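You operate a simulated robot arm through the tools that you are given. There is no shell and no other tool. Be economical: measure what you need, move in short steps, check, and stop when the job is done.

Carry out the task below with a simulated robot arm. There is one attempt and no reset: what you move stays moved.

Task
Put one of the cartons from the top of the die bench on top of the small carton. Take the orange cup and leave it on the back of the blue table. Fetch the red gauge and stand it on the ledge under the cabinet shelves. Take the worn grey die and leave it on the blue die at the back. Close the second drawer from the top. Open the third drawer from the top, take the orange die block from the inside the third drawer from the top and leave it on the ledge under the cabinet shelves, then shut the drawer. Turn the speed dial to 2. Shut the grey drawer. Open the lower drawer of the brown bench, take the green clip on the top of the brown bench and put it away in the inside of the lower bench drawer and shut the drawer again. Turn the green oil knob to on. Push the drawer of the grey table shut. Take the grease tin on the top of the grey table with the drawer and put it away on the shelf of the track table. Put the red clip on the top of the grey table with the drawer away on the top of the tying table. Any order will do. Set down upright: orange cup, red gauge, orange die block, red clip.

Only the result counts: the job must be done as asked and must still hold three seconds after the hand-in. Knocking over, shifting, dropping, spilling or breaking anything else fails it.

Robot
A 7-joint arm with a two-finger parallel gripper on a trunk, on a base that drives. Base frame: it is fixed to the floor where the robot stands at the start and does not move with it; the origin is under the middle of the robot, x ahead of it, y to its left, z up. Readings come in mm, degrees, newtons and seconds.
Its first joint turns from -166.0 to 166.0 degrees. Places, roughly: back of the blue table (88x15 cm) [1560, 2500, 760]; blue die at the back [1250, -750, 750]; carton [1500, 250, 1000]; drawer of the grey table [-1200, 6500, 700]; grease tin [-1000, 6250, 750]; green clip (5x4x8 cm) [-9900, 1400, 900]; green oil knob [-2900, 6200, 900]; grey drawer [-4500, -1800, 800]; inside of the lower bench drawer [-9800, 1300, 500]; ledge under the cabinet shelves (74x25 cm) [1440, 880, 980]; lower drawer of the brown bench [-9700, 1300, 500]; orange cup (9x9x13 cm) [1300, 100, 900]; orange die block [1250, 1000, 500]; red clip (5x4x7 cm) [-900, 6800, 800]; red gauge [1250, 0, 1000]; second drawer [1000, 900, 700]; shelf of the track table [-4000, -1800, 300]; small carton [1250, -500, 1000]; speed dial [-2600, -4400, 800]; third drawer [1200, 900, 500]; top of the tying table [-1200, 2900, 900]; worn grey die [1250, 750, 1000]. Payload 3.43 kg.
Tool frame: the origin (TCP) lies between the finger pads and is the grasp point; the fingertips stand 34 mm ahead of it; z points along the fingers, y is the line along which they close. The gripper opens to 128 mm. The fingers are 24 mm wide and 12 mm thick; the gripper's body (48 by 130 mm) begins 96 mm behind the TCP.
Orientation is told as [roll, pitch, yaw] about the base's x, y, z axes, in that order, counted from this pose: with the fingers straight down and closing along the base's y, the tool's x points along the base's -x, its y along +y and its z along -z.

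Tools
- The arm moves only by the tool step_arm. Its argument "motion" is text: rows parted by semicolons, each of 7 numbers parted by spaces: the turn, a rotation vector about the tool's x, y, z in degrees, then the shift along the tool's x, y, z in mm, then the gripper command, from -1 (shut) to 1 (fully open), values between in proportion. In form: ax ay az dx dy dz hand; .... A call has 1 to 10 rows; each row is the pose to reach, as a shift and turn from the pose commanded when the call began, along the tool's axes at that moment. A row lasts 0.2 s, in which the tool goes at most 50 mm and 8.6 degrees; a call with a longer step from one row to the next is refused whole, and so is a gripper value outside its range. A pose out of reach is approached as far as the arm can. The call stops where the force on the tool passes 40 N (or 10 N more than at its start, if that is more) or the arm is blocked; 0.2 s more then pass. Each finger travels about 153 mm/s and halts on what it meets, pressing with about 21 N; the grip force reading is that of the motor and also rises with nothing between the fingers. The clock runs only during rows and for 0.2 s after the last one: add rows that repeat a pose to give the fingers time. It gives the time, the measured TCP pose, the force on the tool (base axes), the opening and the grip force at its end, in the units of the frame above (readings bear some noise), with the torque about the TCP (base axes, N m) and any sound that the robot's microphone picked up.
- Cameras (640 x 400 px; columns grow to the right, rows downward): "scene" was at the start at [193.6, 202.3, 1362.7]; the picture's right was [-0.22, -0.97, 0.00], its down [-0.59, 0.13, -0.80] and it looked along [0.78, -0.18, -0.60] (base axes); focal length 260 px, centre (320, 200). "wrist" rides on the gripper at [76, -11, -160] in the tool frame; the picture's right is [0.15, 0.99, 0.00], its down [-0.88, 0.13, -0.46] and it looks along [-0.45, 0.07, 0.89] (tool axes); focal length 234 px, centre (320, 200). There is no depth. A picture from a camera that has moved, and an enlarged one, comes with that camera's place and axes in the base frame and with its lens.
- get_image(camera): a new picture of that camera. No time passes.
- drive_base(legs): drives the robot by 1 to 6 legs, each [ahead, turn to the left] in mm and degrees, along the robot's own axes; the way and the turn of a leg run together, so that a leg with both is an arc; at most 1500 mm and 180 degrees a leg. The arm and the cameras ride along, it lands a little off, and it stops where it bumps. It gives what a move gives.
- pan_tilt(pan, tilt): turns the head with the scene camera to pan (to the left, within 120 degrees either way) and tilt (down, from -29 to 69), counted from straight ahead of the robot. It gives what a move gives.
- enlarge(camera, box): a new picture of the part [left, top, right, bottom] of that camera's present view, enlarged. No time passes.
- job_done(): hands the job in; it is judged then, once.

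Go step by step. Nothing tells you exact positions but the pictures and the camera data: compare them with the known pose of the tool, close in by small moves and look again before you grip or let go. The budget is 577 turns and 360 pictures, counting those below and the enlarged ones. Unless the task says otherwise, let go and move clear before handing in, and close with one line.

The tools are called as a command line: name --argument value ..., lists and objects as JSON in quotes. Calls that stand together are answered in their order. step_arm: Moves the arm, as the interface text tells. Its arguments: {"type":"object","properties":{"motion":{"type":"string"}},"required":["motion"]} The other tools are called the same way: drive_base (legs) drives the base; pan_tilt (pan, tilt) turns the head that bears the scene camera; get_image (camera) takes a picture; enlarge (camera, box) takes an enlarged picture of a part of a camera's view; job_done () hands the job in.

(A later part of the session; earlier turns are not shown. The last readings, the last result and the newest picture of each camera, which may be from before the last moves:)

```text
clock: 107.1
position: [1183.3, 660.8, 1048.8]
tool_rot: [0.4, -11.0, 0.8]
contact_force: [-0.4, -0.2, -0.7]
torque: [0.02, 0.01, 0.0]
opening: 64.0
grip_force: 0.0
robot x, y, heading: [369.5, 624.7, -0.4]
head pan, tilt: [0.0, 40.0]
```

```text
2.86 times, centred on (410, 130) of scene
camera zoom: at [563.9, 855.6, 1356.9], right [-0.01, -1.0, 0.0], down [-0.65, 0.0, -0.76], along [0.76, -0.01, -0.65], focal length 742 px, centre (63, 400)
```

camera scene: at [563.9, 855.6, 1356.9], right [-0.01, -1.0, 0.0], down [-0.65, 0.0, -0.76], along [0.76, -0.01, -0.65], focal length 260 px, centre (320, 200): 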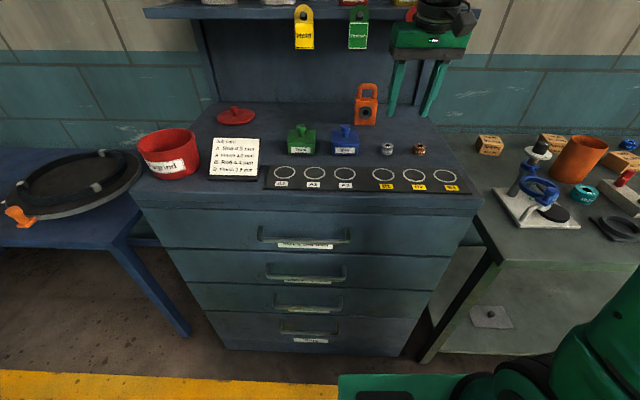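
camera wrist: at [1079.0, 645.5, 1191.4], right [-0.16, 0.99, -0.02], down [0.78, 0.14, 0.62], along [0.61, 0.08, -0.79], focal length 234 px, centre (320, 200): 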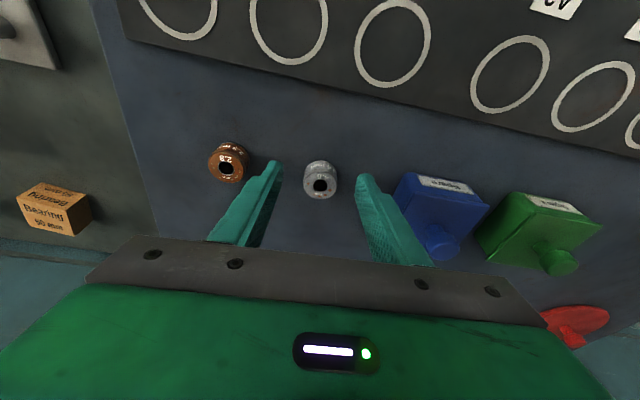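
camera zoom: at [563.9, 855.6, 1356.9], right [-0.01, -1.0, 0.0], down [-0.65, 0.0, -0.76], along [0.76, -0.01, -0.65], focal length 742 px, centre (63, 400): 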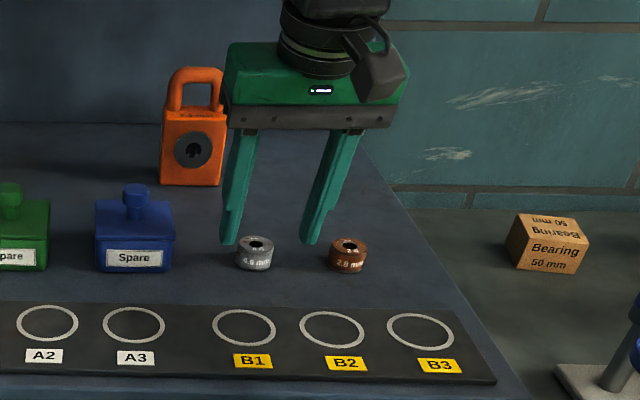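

step_arm --motion "0 0 0 -3 1 10 0; 0 0 0 -6 2 20 0; 0 0 0 -6 2 20 0"

get_image --camera "wrist"

enlarge --camera "scene" --box '[330, 60, 490, 200]'

```text
clock: 107.9
position: [1194.0, 663.1, 1029.4]
tool_rot: [0.5, -10.8, 0.7]
contact_force: [-0.2, 0.0, -0.2]
torque: [-0.03, 0.03, 0.0]
opening: 64.1
grip_force: 0.0
robot x, y, heading: [363.9, 622.2, -0.1]
head pan, tilt: [0.0, 40.0]
```

```text
282 pictures are left
camera wrist: at [1088.8, 648.3, 1173.2], right [-0.16, 0.99, -0.02], down [0.78, 0.14, 0.62], along [0.61, 0.08, -0.79], focal length 234 px, centre (320, 200)
```

wrist: 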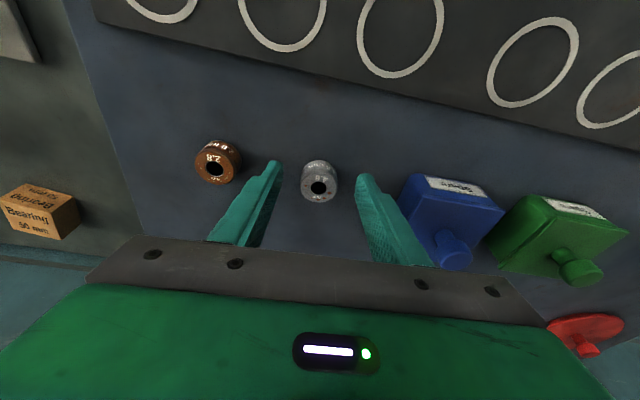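

```text
2.86 times, centred on (410, 130) of scene
camera zoom: at [563.9, 855.6, 1356.9], right [-0.01, -1.0, 0.0], down [-0.65, 0.0, -0.76], along [0.76, -0.01, -0.65], focal length 742 px, centre (63, 400)
```

zoom: 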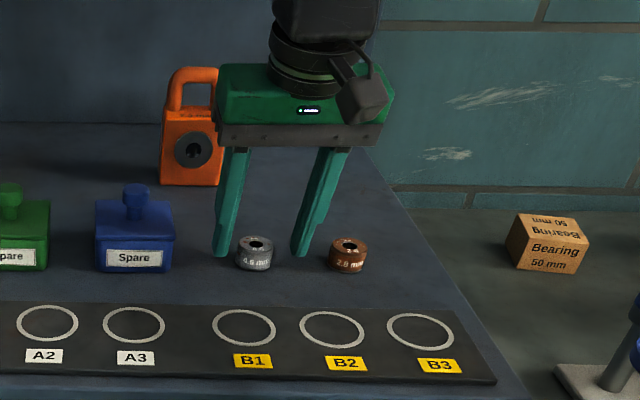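

step_arm --motion "0 0 0 1 0 4 0; 0 0 0 1 0 4 -0.5; 0 0 0 1 0 4 -1; 0 0 0 1 0 4 -1; 0 0 0 1 0 4 -1"

get_image --camera "wrist"

```text
clock: 109.1
position: [1192.8, 663.9, 1025.7]
tool_rot: [0.5, -10.9, 0.8]
contact_force: [0.3, 0.4, 1.2]
torque: [0.03, 0.02, 0.02]
opening: 32.8
grip_force: 21.2
robot x, y, heading: [369.9, 623.8, -0.6]
head pan, tilt: [0.0, 40.0]
```

```text
280 pictures are left
camera wrist: at [1088.3, 648.3, 1169.2], right [-0.16, 0.99, -0.02], down [0.78, 0.14, 0.61], along [0.61, 0.08, -0.79], focal length 234 px, centre (320, 200)
```

wrist: 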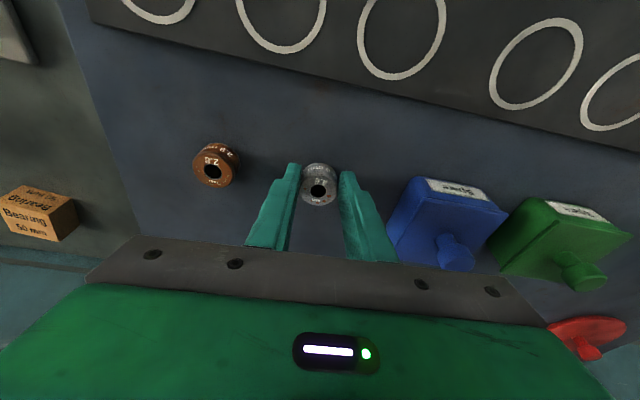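

step_arm --motion "0 0 0 -4 0 -20 -1; 0 0 0 -12 0 -60 -1; 0 0 0 -20 0 -100 -1; 0 0 0 -25 0 -130 -1"

get_image --camera "wrist"

```text
clock: 110.1
position: [1191.1, 661.3, 1159.5]
tool_rot: [0.3, -10.9, 0.9]
contact_force: [0.1, -0.5, -1.5]
torque: [0.0, 0.07, -0.02]
opening: 33.1
grip_force: 21.0
robot x, y, heading: [367.6, 624.8, -0.4]
head pan, tilt: [0.0, 40.0]
```

```text
279 pictures are left
camera wrist: at [1088.3, 646.7, 1302.1], right [-0.16, 0.99, -0.02], down [0.78, 0.14, 0.61], along [0.61, 0.08, -0.79], focal length 234 px, centre (320, 200)
```

wrist: 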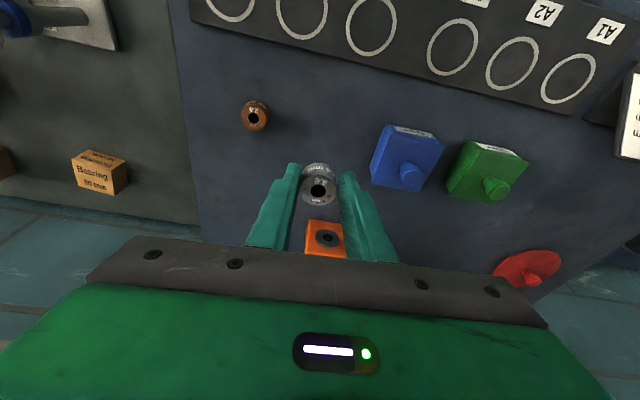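

drive_base --legs '[[-300, 0], [0, -90], [1300, 0], [0, 90]]'

pan_tilt --pan -12 --tilt 40

get_image --camera "scene"

```text
clock: 127.0
position: [900.2, -628.6, 1158.6]
tool_rot: [0.4, -10.9, 1.6]
contact_force: [0.6, 0.7, -2.0]
torque: [0.02, 0.04, 0.0]
opening: 32.9
grip_force: 21.1
robot x, y, heading: [74.9, -701.1, -0.2]
head pan, tilt: [0.0, 40.0]
```

```text
clock: 127.8
position: [886.1, -628.0, 1168.6]
tool_rot: [0.4, -11.6, 1.6]
contact_force: [-0.7, -0.1, -1.2]
torque: [0.0, 0.04, 0.02]
opening: 33.0
grip_force: 21.4
robot x, y, heading: [78.1, -703.0, 0.4]
head pan, tilt: [-12.0, 40.0]
```

```text
278 pictures are left
camera scene: at [267.1, -485.7, 1356.9], right [-0.2, -0.98, 0.0], down [-0.64, 0.13, -0.76], along [0.74, -0.16, -0.65], focal length 260 px, centre (320, 200)
```

scene: 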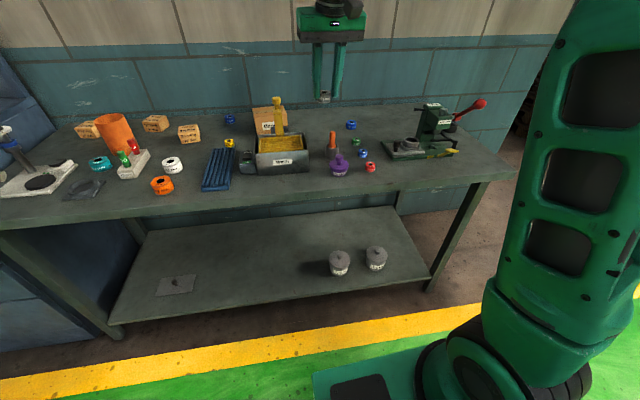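

drive_base --legs '[[340, 0]]'

get_image --camera "wrist"

get_image --camera "scene"

```text
clock: 130.0
position: [1227.8, -629.0, 1169.6]
tool_rot: [0.5, -11.6, 1.5]
contact_force: [0.2, -0.4, -1.6]
torque: [-0.03, 0.04, 0.0]
opening: 33.0
grip_force: 21.2
robot x, y, heading: [419.3, -698.9, 0.1]
head pan, tilt: [-12.0, 40.0]
```

```text
277 pictures are left
camera wrist: at [1121.7, -643.8, 1310.7], right [-0.17, 0.98, -0.02], down [0.77, 0.15, 0.62], along [0.62, 0.09, -0.78], focal length 234 px, centre (320, 200)
```

wrist: 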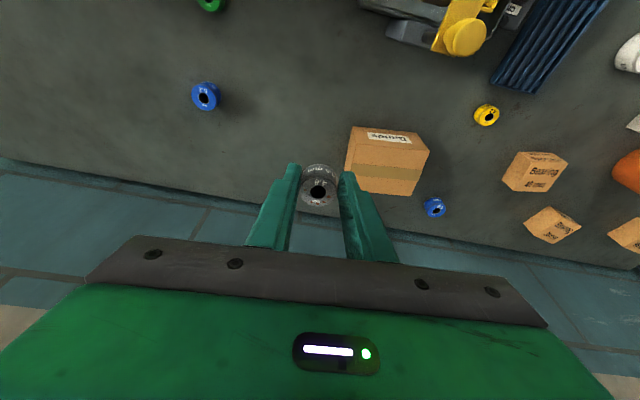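

```text
276 pictures are left
camera scene: at [609.7, -484.9, 1356.9], right [-0.2, -0.98, 0.0], down [-0.64, 0.13, -0.76], along [0.74, -0.16, -0.65], focal length 260 px, centre (320, 200)
```

scene: 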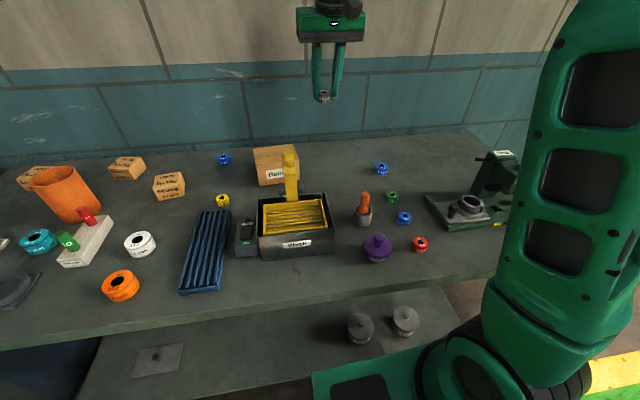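

step_arm --motion "0 0 0 -5 -45 0 -1; 0 0 0 -10 -90 0 -1; 0 0 0 -16 -135 0 -1; 0 0 0 -21 -180 0 -1; 0 0 0 -20 -198 25 -1; 0 0 0 -12 -198 65 -1; 0 0 0 -4 -198 105 -1; 0 0 0 4 -198 140 -1"

get_image --camera "wrist"

get_image --camera "scene"

```text
clock: 131.8
position: [1245.4, -824.0, 1040.6]
tool_rot: [0.3, -12.4, 1.5]
contact_force: [0.6, -0.2, -1.5]
torque: [-0.01, 0.05, 0.01]
opening: 33.4
grip_force: 20.8
robot x, y, heading: [421.1, -704.8, 0.4]
head pan, tilt: [-12.0, 40.0]
```

```text
275 pictures are left
camera wrist: at [1136.6, -840.5, 1180.9], right [-0.17, 0.98, -0.03], down [0.76, 0.15, 0.63], along [0.63, 0.09, -0.77], focal length 234 px, centre (320, 200)
```

wrist: 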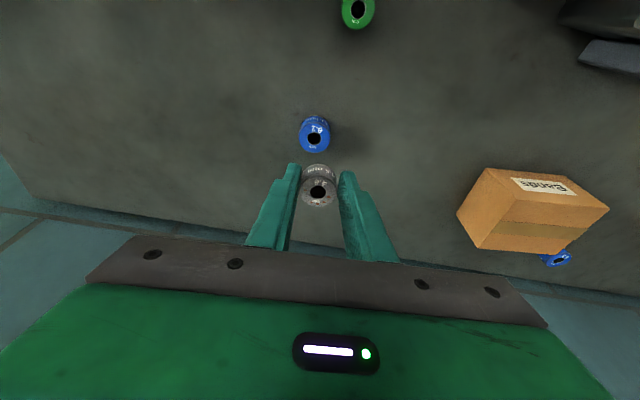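

```text
274 pictures are left
camera scene: at [609.4, -485.0, 1356.9], right [-0.2, -0.98, 0.0], down [-0.64, 0.13, -0.76], along [0.74, -0.16, -0.65], focal length 260 px, centre (320, 200)
```

scene: 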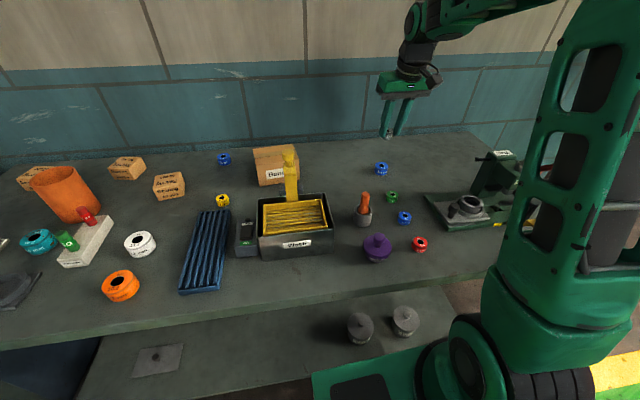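

enlarge --camera "wrist" --box '[260, 100, 380, 220]'

enlarge --camera "scene" --box '[330, 80, 450, 200]'

```text
3.33 times, centred on (320, 160) of wrist
camera zoom: at [1136.6, -840.5, 1180.9], right [-0.17, 0.98, -0.03], down [0.76, 0.15, 0.63], along [0.63, 0.09, -0.77], focal length 781 px, centre (320, 333)
```

zoom: 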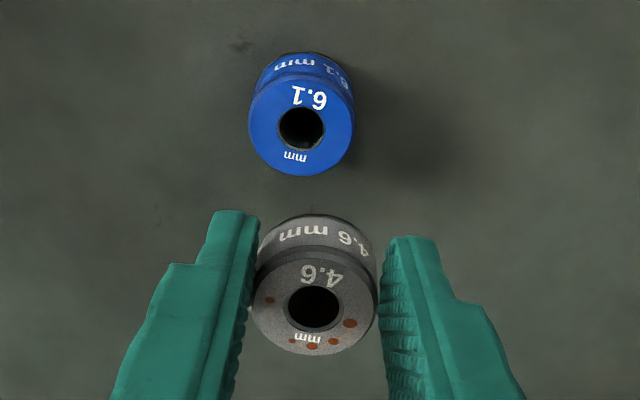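

```text
3.33 times, centred on (390, 140) of scene
camera zoom: at [609.4, -485.0, 1356.9], right [-0.2, -0.98, 0.0], down [-0.64, 0.13, -0.76], along [0.74, -0.16, -0.65], focal length 866 px, centre (87, 400)
```

zoom: 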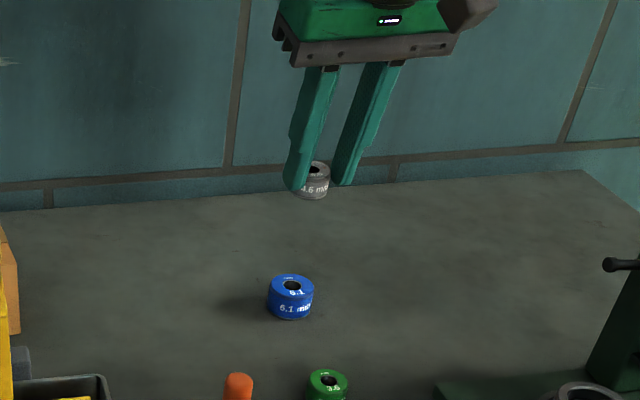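

step_arm --motion "0 0 0 1 -4 25 -1; 0 0 0 2 -8 50 -1; 0 0 0 3 -8 75 -1; 0 0 0 3 -8 84 -1; 0 0 0 3 -8 84 -1"

enlarge --camera "wrist" --box '[260, 100, 380, 220]'

enlarge --camera "scene" --box '[330, 80, 450, 200]'

```text
clock: 133.0
position: [1261.1, -830.1, 958.0]
tool_rot: [0.3, -12.3, 1.5]
contact_force: [-0.1, -0.9, -1.8]
torque: [0.0, 0.02, 0.0]
opening: 33.0
grip_force: 21.4
robot x, y, heading: [417.6, -704.4, 0.2]
head pan, tilt: [-12.0, 40.0]
```

```text
3.33 times, centred on (320, 160) of wrist
camera zoom: at [1152.0, -846.9, 1098.2], right [-0.17, 0.98, -0.03], down [0.76, 0.15, 0.63], along [0.63, 0.09, -0.77], focal length 781 px, centre (320, 333)
```

zoom: 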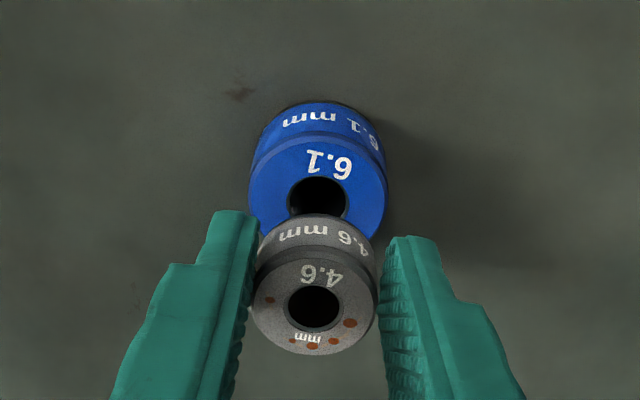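

```text
3.33 times, centred on (390, 140) of scene
camera zoom: at [609.6, -485.0, 1356.9], right [-0.2, -0.98, 0.0], down [-0.64, 0.13, -0.76], along [0.74, -0.16, -0.65], focal length 866 px, centre (87, 400)
```

zoom: 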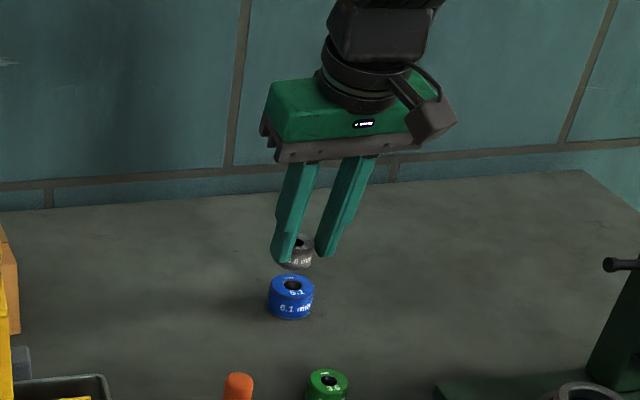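

step_arm --motion "0 0 0 2 1 8 -1; 0 0 0 3 1 15 -1; 0 0 0 3 1 15 -1"

enlarge --camera "wrist" --box '[260, 100, 380, 220]'

enlarge --camera "scene" --box '[340, 120, 400, 180]'

```text
clock: 133.8
position: [1260.9, -829.5, 941.7]
tool_rot: [0.3, -12.3, 1.5]
contact_force: [0.5, 0.0, -1.1]
torque: [0.01, 0.01, -0.03]
opening: 33.1
grip_force: 20.8
robot x, y, heading: [416.9, -702.2, 0.2]
head pan, tilt: [-12.0, 40.0]
```

```text
3.33 times, centred on (320, 160) of wrist
camera zoom: at [1152.3, -846.0, 1082.5], right [-0.17, 0.98, -0.02], down [0.76, 0.15, 0.63], along [0.63, 0.09, -0.77], focal length 781 px, centre (320, 333)
```

zoom: 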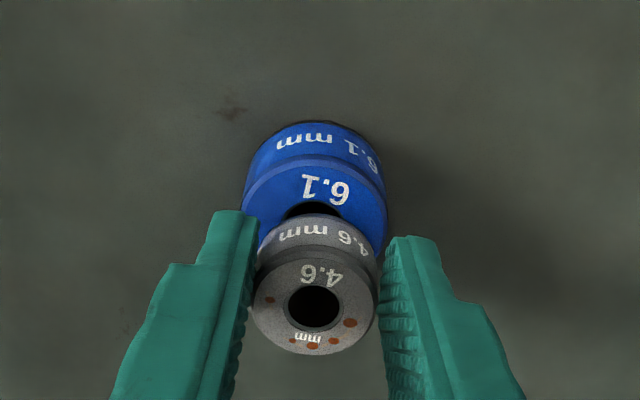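

```text
6.67 times, centred on (370, 150) of scene
camera zoom: at [609.7, -485.0, 1356.9], right [-0.2, -0.98, 0.0], down [-0.64, 0.13, -0.76], along [0.74, -0.16, -0.65], focal length 1731 px, centre (-13, 533)
```

zoom: 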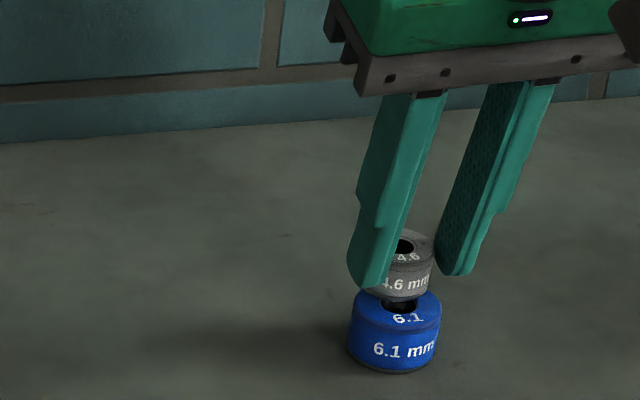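

step_arm --motion "0 0 0 0.4 0 2 -1; 0 0 0 0.9 0 4 -1; 0 0 0 1.3 0 6 -1"

enlarge --camera "scene" --box '[340, 120, 400, 180]'

```text
clock: 134.6
position: [1260.0, -831.0, 935.5]
tool_rot: [0.3, -12.4, 1.5]
contact_force: [-0.1, 0.6, -2.7]
torque: [0.02, -0.02, -0.01]
opening: 32.8
grip_force: 20.8
robot x, y, heading: [420.8, -702.0, 0.2]
head pan, tilt: [-12.0, 40.0]
```

```text
6.67 times, centred on (370, 150) of scene
camera zoom: at [609.7, -485.0, 1356.9], right [-0.2, -0.98, 0.0], down [-0.64, 0.13, -0.76], along [0.74, -0.16, -0.65], focal length 1731 px, centre (-13, 533)
```

zoom: 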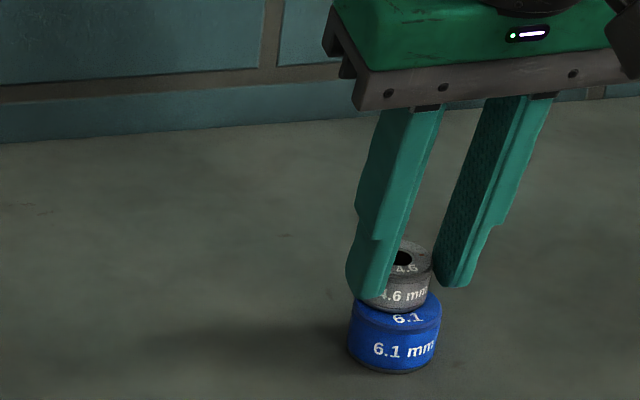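

step_arm --motion "0 0 0 0.4 0 2 -1; 0 0 0 0.9 0 4 -1; 0 0 0 0.9 0 4 -1"

enlarge --camera "scene" --box '[340, 120, 400, 180]'

enlarge --camera "wrist" --box '[260, 100, 380, 220]'

```text
clock: 135.4
position: [1260.6, -829.9, 934.2]
tool_rot: [0.3, -12.6, 1.4]
contact_force: [2.3, 0.5, 17.9]
torque: [-0.08, -0.18, -0.05]
opening: 33.0
grip_force: 20.9
robot x, y, heading: [420.5, -700.6, 0.5]
head pan, tilt: [-12.0, 40.0]
```

```text
6.67 times, centred on (370, 150) of scene
camera zoom: at [609.1, -484.9, 1357.0], right [-0.2, -0.98, 0.0], down [-0.64, 0.13, -0.76], along [0.74, -0.16, -0.65], focal length 1731 px, centre (-13, 533)
```

zoom: 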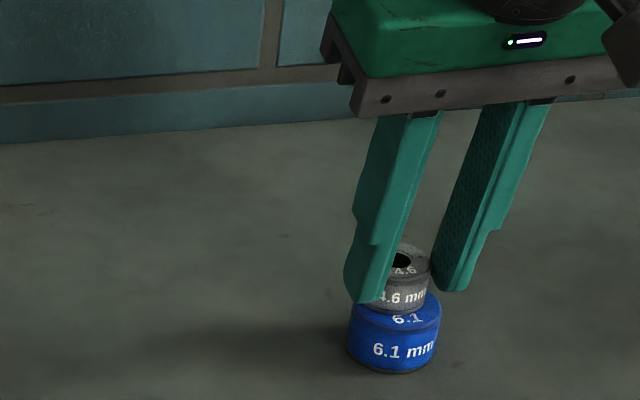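

```text
3.33 times, centred on (320, 160) of wrist
camera zoom: at [1152.1, -845.9, 1073.2], right [-0.17, 0.98, -0.03], down [0.76, 0.15, 0.64], along [0.63, 0.09, -0.77], focal length 781 px, centre (320, 333)
```

zoom: 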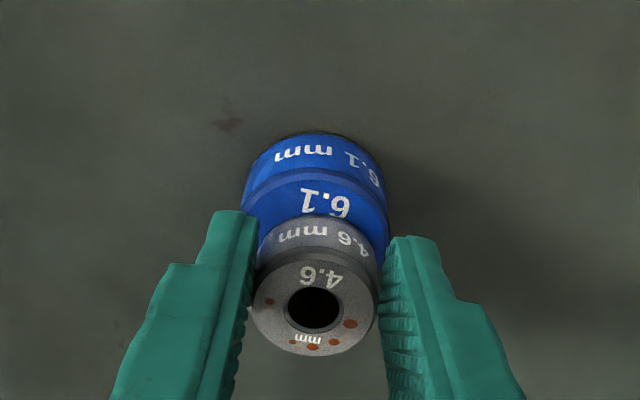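

step_arm --motion "0 0 0 -1.2 0 -6 -1; 0 0 0 7 0 -8 -1; 0 0 0 7 0 -8 -1"

step_arm --motion "0 0 0 0.4 0 2 -1; 0 0 0 0.9 0 4 -1; 0 0 0 1.3 0 6 -1; 0 0 0 1.3 0 6 -1"

enlarge --camera "scene" --box '[340, 120, 400, 180]'

enlarge --camera "wrist" --box '[260, 100, 380, 220]'

```text
clock: 136.2
position: [1250.7, -830.8, 937.7]
tool_rot: [0.3, -12.3, 1.5]
contact_force: [-0.1, 0.3, -1.2]
torque: [0.01, 0.05, 0.0]
opening: 33.1
grip_force: 21.5
robot x, y, heading: [418.1, -701.0, 0.3]
head pan, tilt: [-12.0, 40.0]
```

```text
clock: 137.2
position: [1252.4, -831.0, 932.8]
tool_rot: [0.4, -12.5, 1.5]
contact_force: [-2.7, 0.8, 14.1]
torque: [-0.06, 0.13, 0.06]
opening: 33.1
grip_force: 21.2
robot x, y, heading: [418.9, -703.8, 0.2]
head pan, tilt: [-12.0, 40.0]
```

```text
6.67 times, centred on (370, 150) of scene
camera zoom: at [609.0, -484.9, 1357.0], right [-0.2, -0.98, 0.0], down [-0.64, 0.13, -0.76], along [0.74, -0.16, -0.65], focal length 1731 px, centre (-13, 533)
```

zoom: 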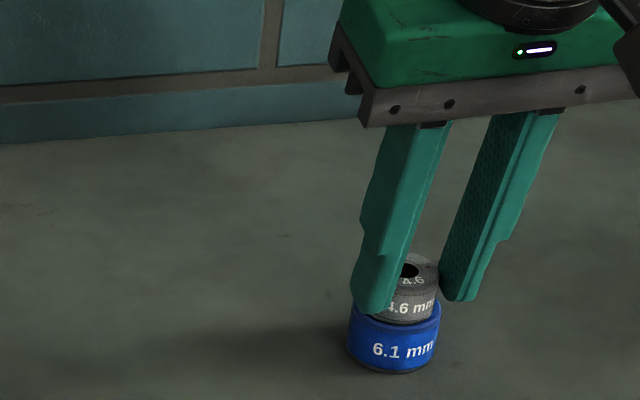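

```text
3.33 times, centred on (320, 160) of wrist
camera zoom: at [1143.3, -846.3, 1073.1], right [-0.17, 0.98, -0.03], down [0.76, 0.15, 0.64], along [0.63, 0.09, -0.77], focal length 781 px, centre (320, 333)
```

zoom: 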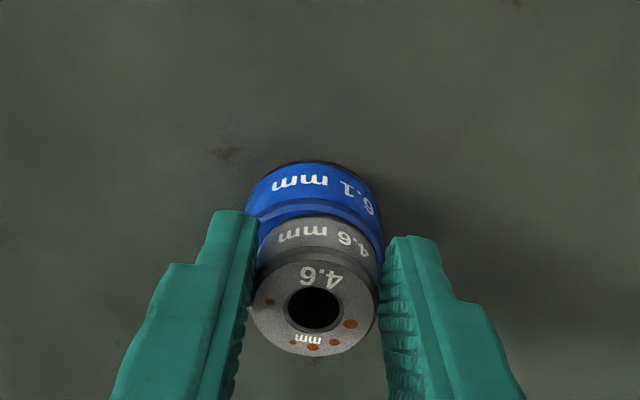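

step_arm --motion "0 0 0 0 0 -1 -1; 0 0 0 0 0 -1 -0.2; 0 0 0 0 0 -1 0.2; 0 0 0 0 0 -1 0.2"

enlarge --camera "wrist" --box '[260, 100, 380, 220]'

```text
clock: 138.2
position: [1251.7, -830.6, 932.4]
tool_rot: [0.4, -12.3, 1.5]
contact_force: [-0.8, 0.4, 0.4]
torque: [-0.02, 0.01, 0.03]
opening: 76.4
grip_force: 0.1
robot x, y, heading: [416.6, -701.0, 0.4]
head pan, tilt: [-12.0, 40.0]
```

```text
3.33 times, centred on (320, 160) of wrist
camera zoom: at [1143.4, -846.4, 1073.1], right [-0.17, 0.98, -0.02], down [0.76, 0.15, 0.63], along [0.63, 0.09, -0.77], focal length 781 px, centre (320, 333)
```

zoom: 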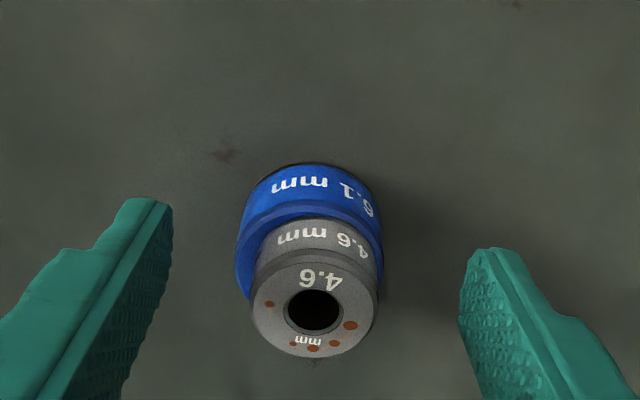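

step_arm --motion "0 0 0 -5 0 -25 0.2; 0 0 0 -13 0 -65 0.2; 0 0 0 -22 0 -110 0.2; 0 0 0 -32 0 -155 0.2; 0 0 0 -42 0 -200 0.2"

get_image --camera "scene"

get_image --camera "wrist"

```text
clock: 139.4
position: [1250.0, -831.5, 1136.9]
tool_rot: [0.5, -12.4, 1.6]
contact_force: [0.1, -0.2, 0.5]
torque: [0.04, 0.01, -0.02]
opening: 76.9
grip_force: 0.0
robot x, y, heading: [420.2, -700.6, -0.0]
head pan, tilt: [-12.0, 40.0]
```

```text
261 pictures are left
camera scene: at [609.9, -485.1, 1356.9], right [-0.2, -0.98, 0.0], down [-0.64, 0.13, -0.76], along [0.74, -0.16, -0.65], focal length 260 px, centre (320, 200)
```

scene: 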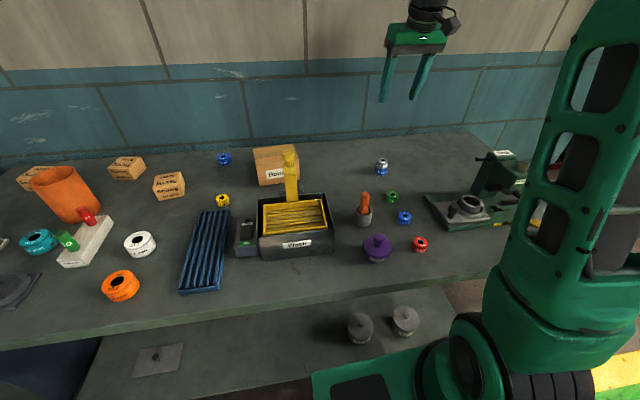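

```text
260 pictures are left
camera wrist: at [1142.5, -847.5, 1277.5], right [-0.17, 0.98, -0.02], down [0.76, 0.15, 0.63], along [0.63, 0.09, -0.77], focal length 234 px, centre (320, 200)
```

wrist: 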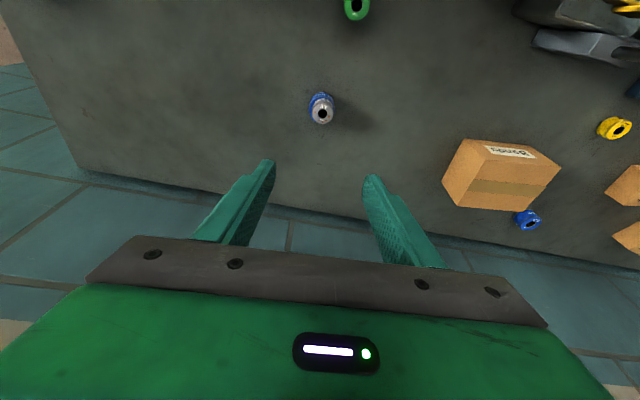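

drive_base --legs '[[-300, 0], [0, 90], [350, 0], [0, -90], [300, 0]]'

get_image --camera "wrist"

get_image --camera "scene"

```text
clock: 153.7
position: [1250.1, -492.1, 1136.5]
tool_rot: [0.3, -12.3, 0.9]
contact_force: [0.2, 0.0, 0.0]
torque: [0.01, 0.01, 0.0]
opening: 76.9
grip_force: 0.1
robot x, y, heading: [420.6, -350.3, -0.4]
head pan, tilt: [-12.0, 40.0]
```

```text
259 pictures are left
camera wrist: at [1142.3, -507.0, 1277.4], right [-0.16, 0.99, -0.02], down [0.76, 0.14, 0.63], along [0.63, 0.08, -0.77], focal length 234 px, centre (320, 200)
```

wrist: 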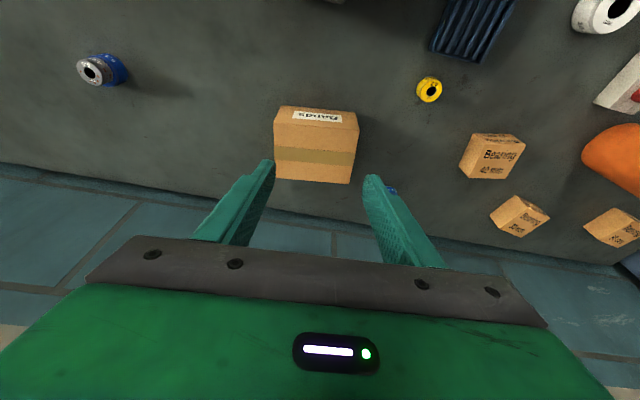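

```text
258 pictures are left
camera scene: at [613.2, -136.6, 1356.9], right [-0.21, -0.98, 0.0], down [-0.64, 0.14, -0.76], along [0.74, -0.16, -0.65], focal length 260 px, centre (320, 200)
```

scene: 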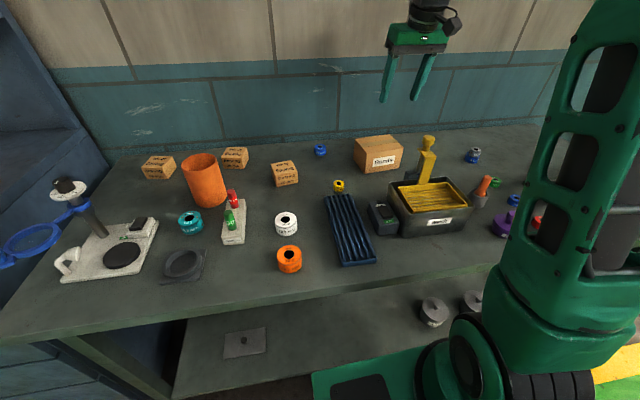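

step_arm --motion "0 0 0 -5 45 0 0.2; 0 0 0 -10 90 0 0.2; 0 0 0 -15 135 0 0.2; 0 0 0 -20 180 10 0.2; 0 0 0 -20 225 25 0.2; 0 0 0 -20 265 50 0.2; 0 0 0 -20 295 75 0.2; 0 0 0 -20 307 90 0.2; 0 0 0 -20 307 90 0.2"

get_image --camera "wrist"

enlarge --camera "scene" --box '[210, 80, 430, 220]'

```text
clock: 155.7
position: [1271.4, -182.8, 1066.3]
tool_rot: [0.4, -13.1, 0.9]
contact_force: [0.2, 1.0, 0.1]
torque: [-0.01, 0.02, 0.0]
opening: 76.8
grip_force: 0.2
robot x, y, heading: [420.4, -350.3, -0.5]
head pan, tilt: [-12.0, 40.0]
```

```text
257 pictures are left
camera wrist: at [1160.9, -198.4, 1205.0], right [-0.16, 0.99, -0.03], down [0.75, 0.14, 0.64], along [0.64, 0.08, -0.76], focal length 234 px, centre (320, 200)
```

wrist: 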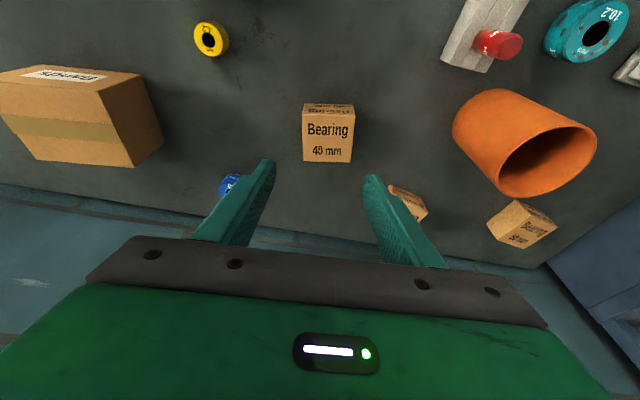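

```text
2.86 times, centred on (320, 150) of scene
camera zoom: at [613.4, -136.5, 1356.9], right [-0.21, -0.98, 0.0], down [-0.64, 0.14, -0.76], along [0.74, -0.16, -0.65], focal length 742 px, centre (320, 343)
```

zoom: 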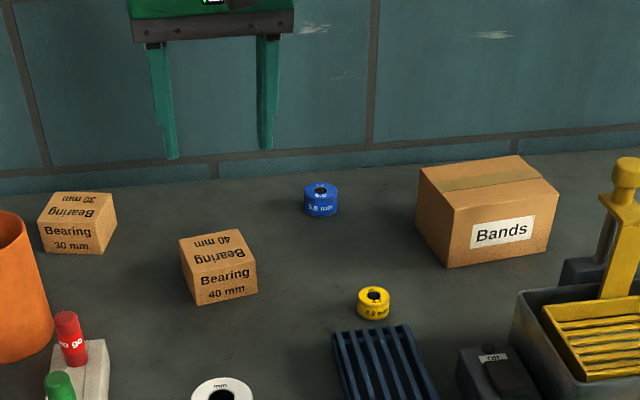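

enlarge --camera "wrist" --box '[260, 80, 400, 180]'

```text
4.00 times, centred on (330, 130) of wrist
camera zoom: at [1160.9, -198.4, 1205.0], right [-0.16, 0.99, -0.03], down [0.75, 0.14, 0.64], along [0.64, 0.08, -0.76], focal length 937 px, centre (280, 480)
```

zoom: 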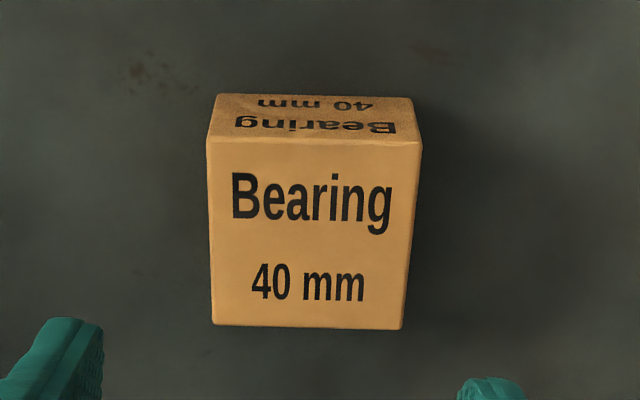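

step_arm --motion "0 0 -2.5 1 3 35 0.6; 0 0 -5 3 6 70 0.6; 0 0 -7.6 4 10 108 0.6; 0 0 -7.6 4 10 108 0.6"

enlarge --camera "wrist" --box '[220, 80, 420, 220]'

```text
clock: 156.7
position: [1291.2, -171.5, 958.7]
tool_rot: [-1.4, -13.0, 8.8]
contact_force: [-0.3, 0.8, 0.0]
torque: [-0.02, -0.01, -0.01]
opening: 102.5
grip_force: 0.1
robot x, y, heading: [417.5, -350.5, -0.4]
head pan, tilt: [-12.0, 40.0]
```

```text
2.86 times, centred on (320, 150) of wrist
camera zoom: at [1183.8, -197.4, 1099.1], right [-0.29, 0.96, -0.06], down [0.73, 0.26, 0.64], along [0.63, 0.14, -0.77], focal length 669 px, centre (320, 343)
```

zoom: 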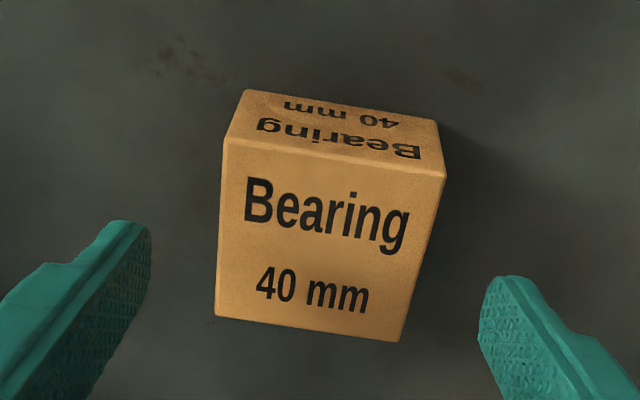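

step_arm --motion "0 0 0 1 -1 18 0.6; 0 0 0 2 -2 36 0.6; 0 0 0 3 -3 52 0.6; 0 0 0 3 -3 52 -0.2; 0 0 0 3 -3 52 -1; 0 0 0 3 -3 52 -1; 0 0 0 3 -3 52 -1"

enlarge --camera "wrist" --box '[220, 80, 420, 220]'

```text
clock: 158.3
position: [1300.6, -175.3, 908.2]
tool_rot: [-1.4, -13.0, 8.9]
contact_force: [-0.3, -0.5, -0.4]
torque: [0.01, -0.02, 0.0]
opening: 69.9
grip_force: 20.7
robot x, y, heading: [421.0, -349.3, -0.3]
head pan, tilt: [-12.0, 40.0]
```

```text
2.86 times, centred on (320, 150) of wrist
camera zoom: at [1192.9, -200.2, 1047.8], right [-0.29, 0.96, -0.06], down [0.73, 0.25, 0.64], along [0.63, 0.14, -0.77], focal length 669 px, centre (320, 343)
```

zoom: 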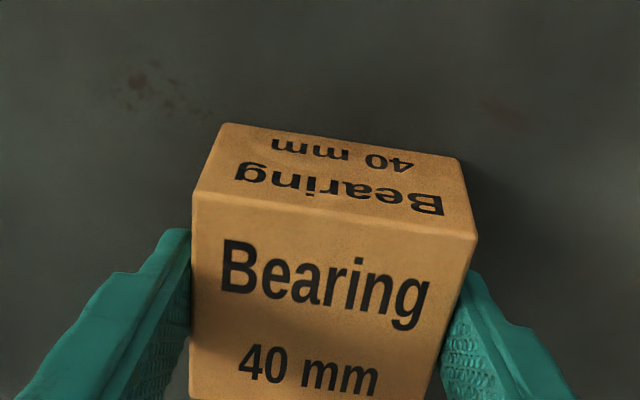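

step_arm --motion "0 0 0 -5 0 -20 -1; 0 0 0 -14 0 -60 -1; 0 0 0 -24 0 -103 -1; 0 0 0 -34 0 -146 -1; 0 0 0 -34 0 -146 -1"

```text
clock: 159.5
position: [1300.5, -171.9, 1058.9]
tool_rot: [-1.4, -13.0, 8.7]
contact_force: [0.3, 0.1, -2.2]
torque: [0.01, 0.01, 0.01]
opening: 70.1
grip_force: 21.4
robot x, y, heading: [419.9, -351.0, -0.6]
head pan, tilt: [-12.0, 40.0]
```

step_arm --motion "0 0 0 4 -46 0 -1; 0 0 0 7 -92 0 -1; 0 0 0 11 -138 0 -1; 0 0 0 14 -184 1 -1; 0 0 0 18 -230 1 -1; 0 0 0 21 -276 2 -1; 0 0 0 25 -322 2 -1; 0 0 0 25 -322 2 -1"

get_image --camera "wrist"

enlarge --camera "scene" --box '[310, 60, 470, 200]'

```text
clock: 161.3
position: [1325.3, -493.7, 1059.4]
tool_rot: [-1.5, -13.0, 8.9]
contact_force: [0.1, -0.3, -1.8]
torque: [-0.01, 0.05, -0.03]
opening: 69.7
grip_force: 21.2
robot x, y, heading: [417.8, -347.2, -0.5]
head pan, tilt: [-12.0, 40.0]
```

```text
252 pictures are left
camera wrist: at [1216.2, -519.4, 1198.6], right [-0.29, 0.96, -0.06], down [0.73, 0.26, 0.64], along [0.63, 0.14, -0.77], focal length 234 px, centre (320, 200)
```

wrist: 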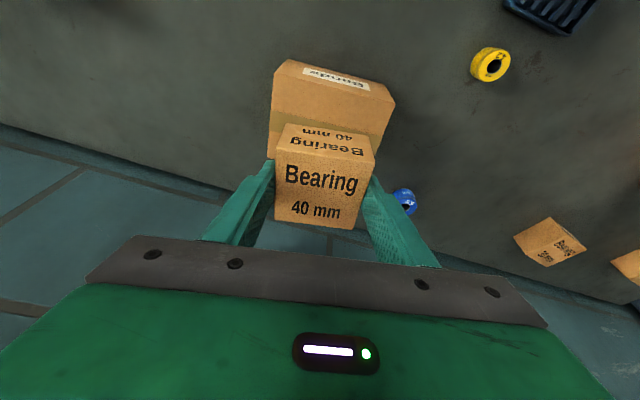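

```text
2.86 times, centred on (390, 130) of scene
camera zoom: at [613.5, -136.5, 1356.9], right [-0.21, -0.98, 0.0], down [-0.64, 0.14, -0.76], along [0.74, -0.16, -0.65], focal length 742 px, centre (120, 400)
```

zoom: 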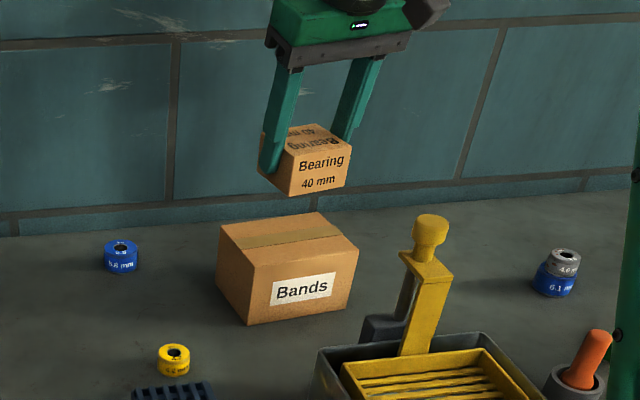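

step_arm --motion "0 0 0 5 0 22 -1; 0 0 0 11 1 46 -1; 0 0 0 14 1 60 -1; 0 0 0 14 1 60 -1"

get_image --camera "wrist"

enlarge --camera "scene" --box '[310, 60, 470, 200]'

```text
clock: 162.3
position: [1325.1, -493.9, 996.1]
tool_rot: [-1.5, -13.0, 8.7]
contact_force: [-0.1, -0.1, -1.5]
torque: [-0.02, 0.02, 0.01]
opening: 69.7
grip_force: 21.4
robot x, y, heading: [421.3, -348.9, -0.2]
head pan, tilt: [-12.0, 40.0]
```

```text
250 pictures are left
camera wrist: at [1216.0, -519.2, 1136.2], right [-0.29, 0.96, -0.06], down [0.73, 0.25, 0.64], along [0.63, 0.14, -0.77], focal length 234 px, centre (320, 200)
```

wrist: 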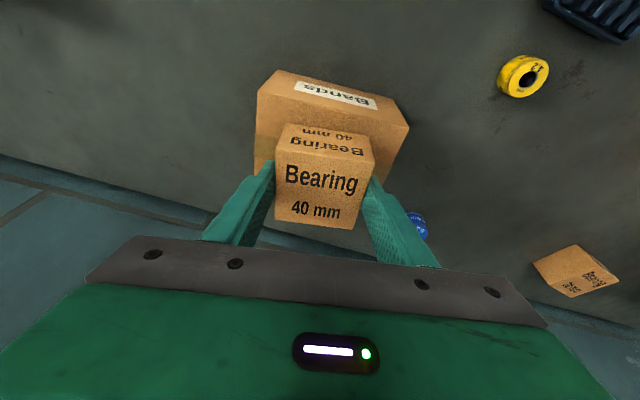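

```text
2.86 times, centred on (390, 130) of scene
camera zoom: at [613.5, -136.6, 1356.9], right [-0.21, -0.98, 0.0], down [-0.64, 0.14, -0.76], along [0.74, -0.16, -0.65], focal length 742 px, centre (120, 400)
```

zoom: 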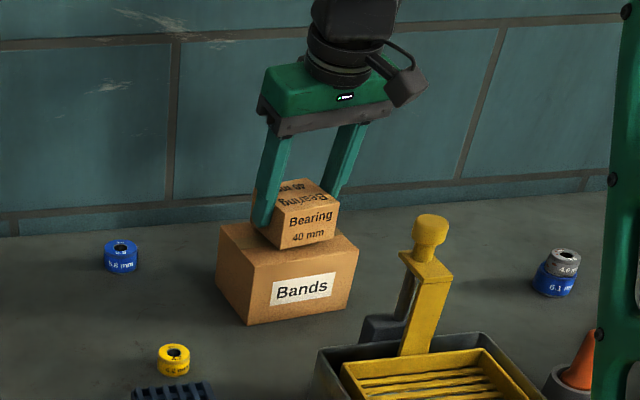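

step_arm --motion "0 0 0 12 0 -2 -1; 0 0 0 12.5 0 0 -1; 0 0 0 13 0 2 -1; 0 0 0 13.5 0 4 -1; 0 0 0 14 0 6 -1; 0 0 0 14.4 0 8 -1; 0 0 0 14.8 0 10 -1"

enlarge --camera "scene" --box '[310, 60, 470, 200]'

```text
clock: 163.9
position: [1312.3, -495.9, 985.1]
tool_rot: [-1.4, -13.2, 8.8]
contact_force: [0.7, 0.5, 23.6]
torque: [0.7, -0.01, 0.08]
opening: 70.7
grip_force: 21.3
robot x, y, heading: [418.6, -352.4, -0.2]
head pan, tilt: [-12.0, 40.0]
```

```text
2.86 times, centred on (390, 130) of scene
camera zoom: at [612.5, -136.4, 1357.0], right [-0.21, -0.98, 0.0], down [-0.64, 0.14, -0.76], along [0.74, -0.16, -0.65], focal length 742 px, centre (120, 400)
```

zoom: 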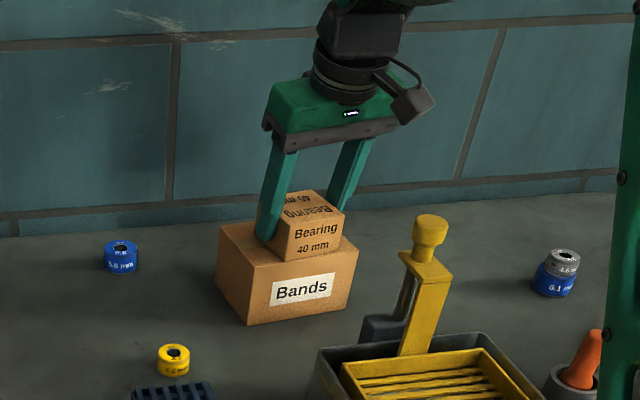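

step_arm --motion "0 0 0 -1 0 -7 -1; 0 0 0 -8 0 -5 -1; 0 0 0 -8 0 -5 -1; 0 0 0 -7.5 0 -3 -1; 0 0 0 -7 0 -1 -1; 0 0 0 -6.6 0 1 -1"

enlarge --camera "scene" --box '[340, 100, 420, 180]'

enlarge --camera "wrist" --box '[220, 60, 440, 240]'

```text
clock: 165.3
position: [1317.6, -495.4, 986.3]
tool_rot: [-1.5, -13.1, 8.8]
contact_force: [-5.0, 0.2, 19.3]
torque: [0.69, 0.43, 0.18]
opening: 69.8
grip_force: 21.4
robot x, y, heading: [421.4, -349.5, -0.3]
head pan, tilt: [-12.0, 40.0]
```

```text
5.00 times, centred on (380, 140) of scene
camera zoom: at [612.4, -136.5, 1357.0], right [-0.21, -0.98, 0.0], down [-0.64, 0.14, -0.76], along [0.74, -0.16, -0.65], focal length 1298 px, centre (20, 500)
```

zoom: 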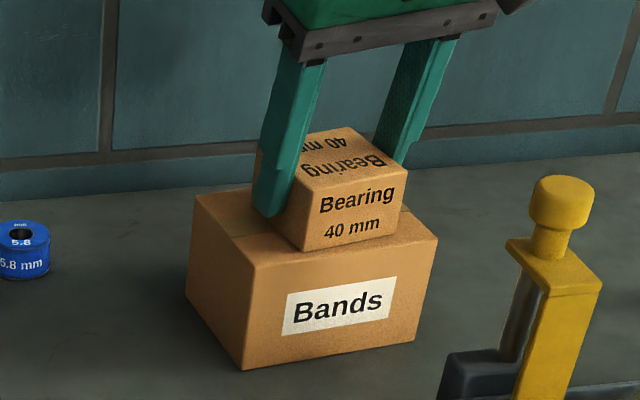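

```text
2.22 times, centred on (330, 150) of wrist
camera zoom: at [1210.0, -520.8, 1125.6], right [-0.29, 0.96, -0.06], down [0.72, 0.26, 0.64], along [0.63, 0.14, -0.77], focal length 520 px, centre (298, 311)
```

zoom: 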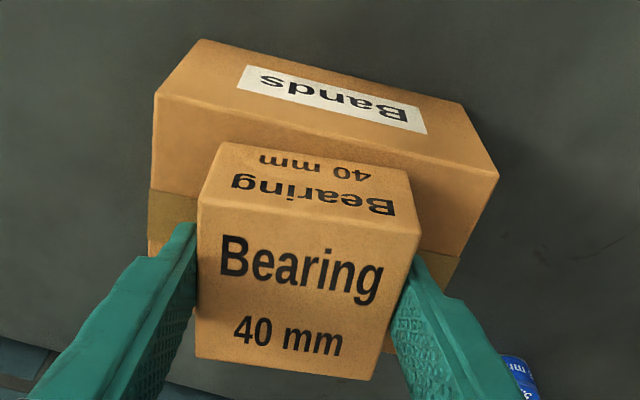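

step_arm --motion "0 0 0 0 0 -1 -1; 0 0 0 0 0 -1 0.2; 0 0 0 0 0 -1 0.6; 0 0 0 -5 0 -25 0.6; 0 0 0 -14 0 -60 0.6; 0 0 0 -24 0 -105 0.6; 0 0 0 -34 0 -150 0.6"

enlarge --camera "scene" --box '[310, 60, 470, 200]'

get_image --camera "wrist"

```text
clock: 166.9
position: [1317.8, -492.3, 1139.6]
tool_rot: [-1.4, -12.9, 8.7]
contact_force: [0.3, 0.1, -0.6]
torque: [0.01, 0.04, 0.02]
opening: 102.6
grip_force: 0.1
robot x, y, heading: [420.7, -351.9, -0.3]
head pan, tilt: [-12.0, 40.0]
```

```text
2.86 times, centred on (390, 130) of scene
camera zoom: at [613.7, -136.6, 1356.9], right [-0.21, -0.98, 0.0], down [-0.64, 0.14, -0.76], along [0.74, -0.16, -0.65], focal length 742 px, centre (120, 400)
```

zoom: 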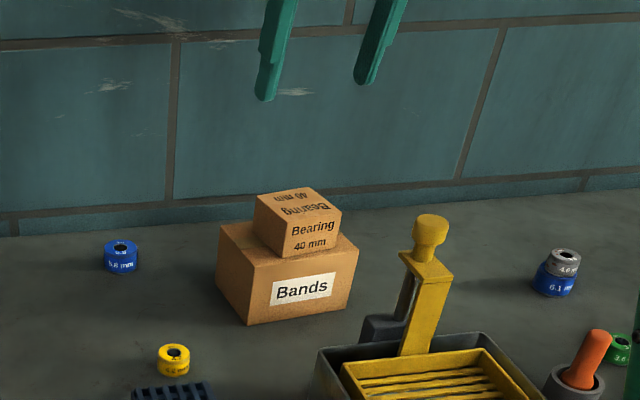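

```text
244 pictures are left
camera wrist: at [1209.8, -517.0, 1278.8], right [-0.29, 0.96, -0.06], down [0.73, 0.25, 0.64], along [0.62, 0.14, -0.77], focal length 234 px, centre (320, 200)
```

wrist: 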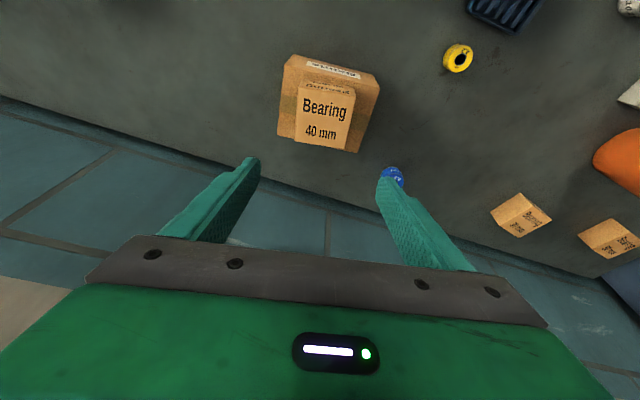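

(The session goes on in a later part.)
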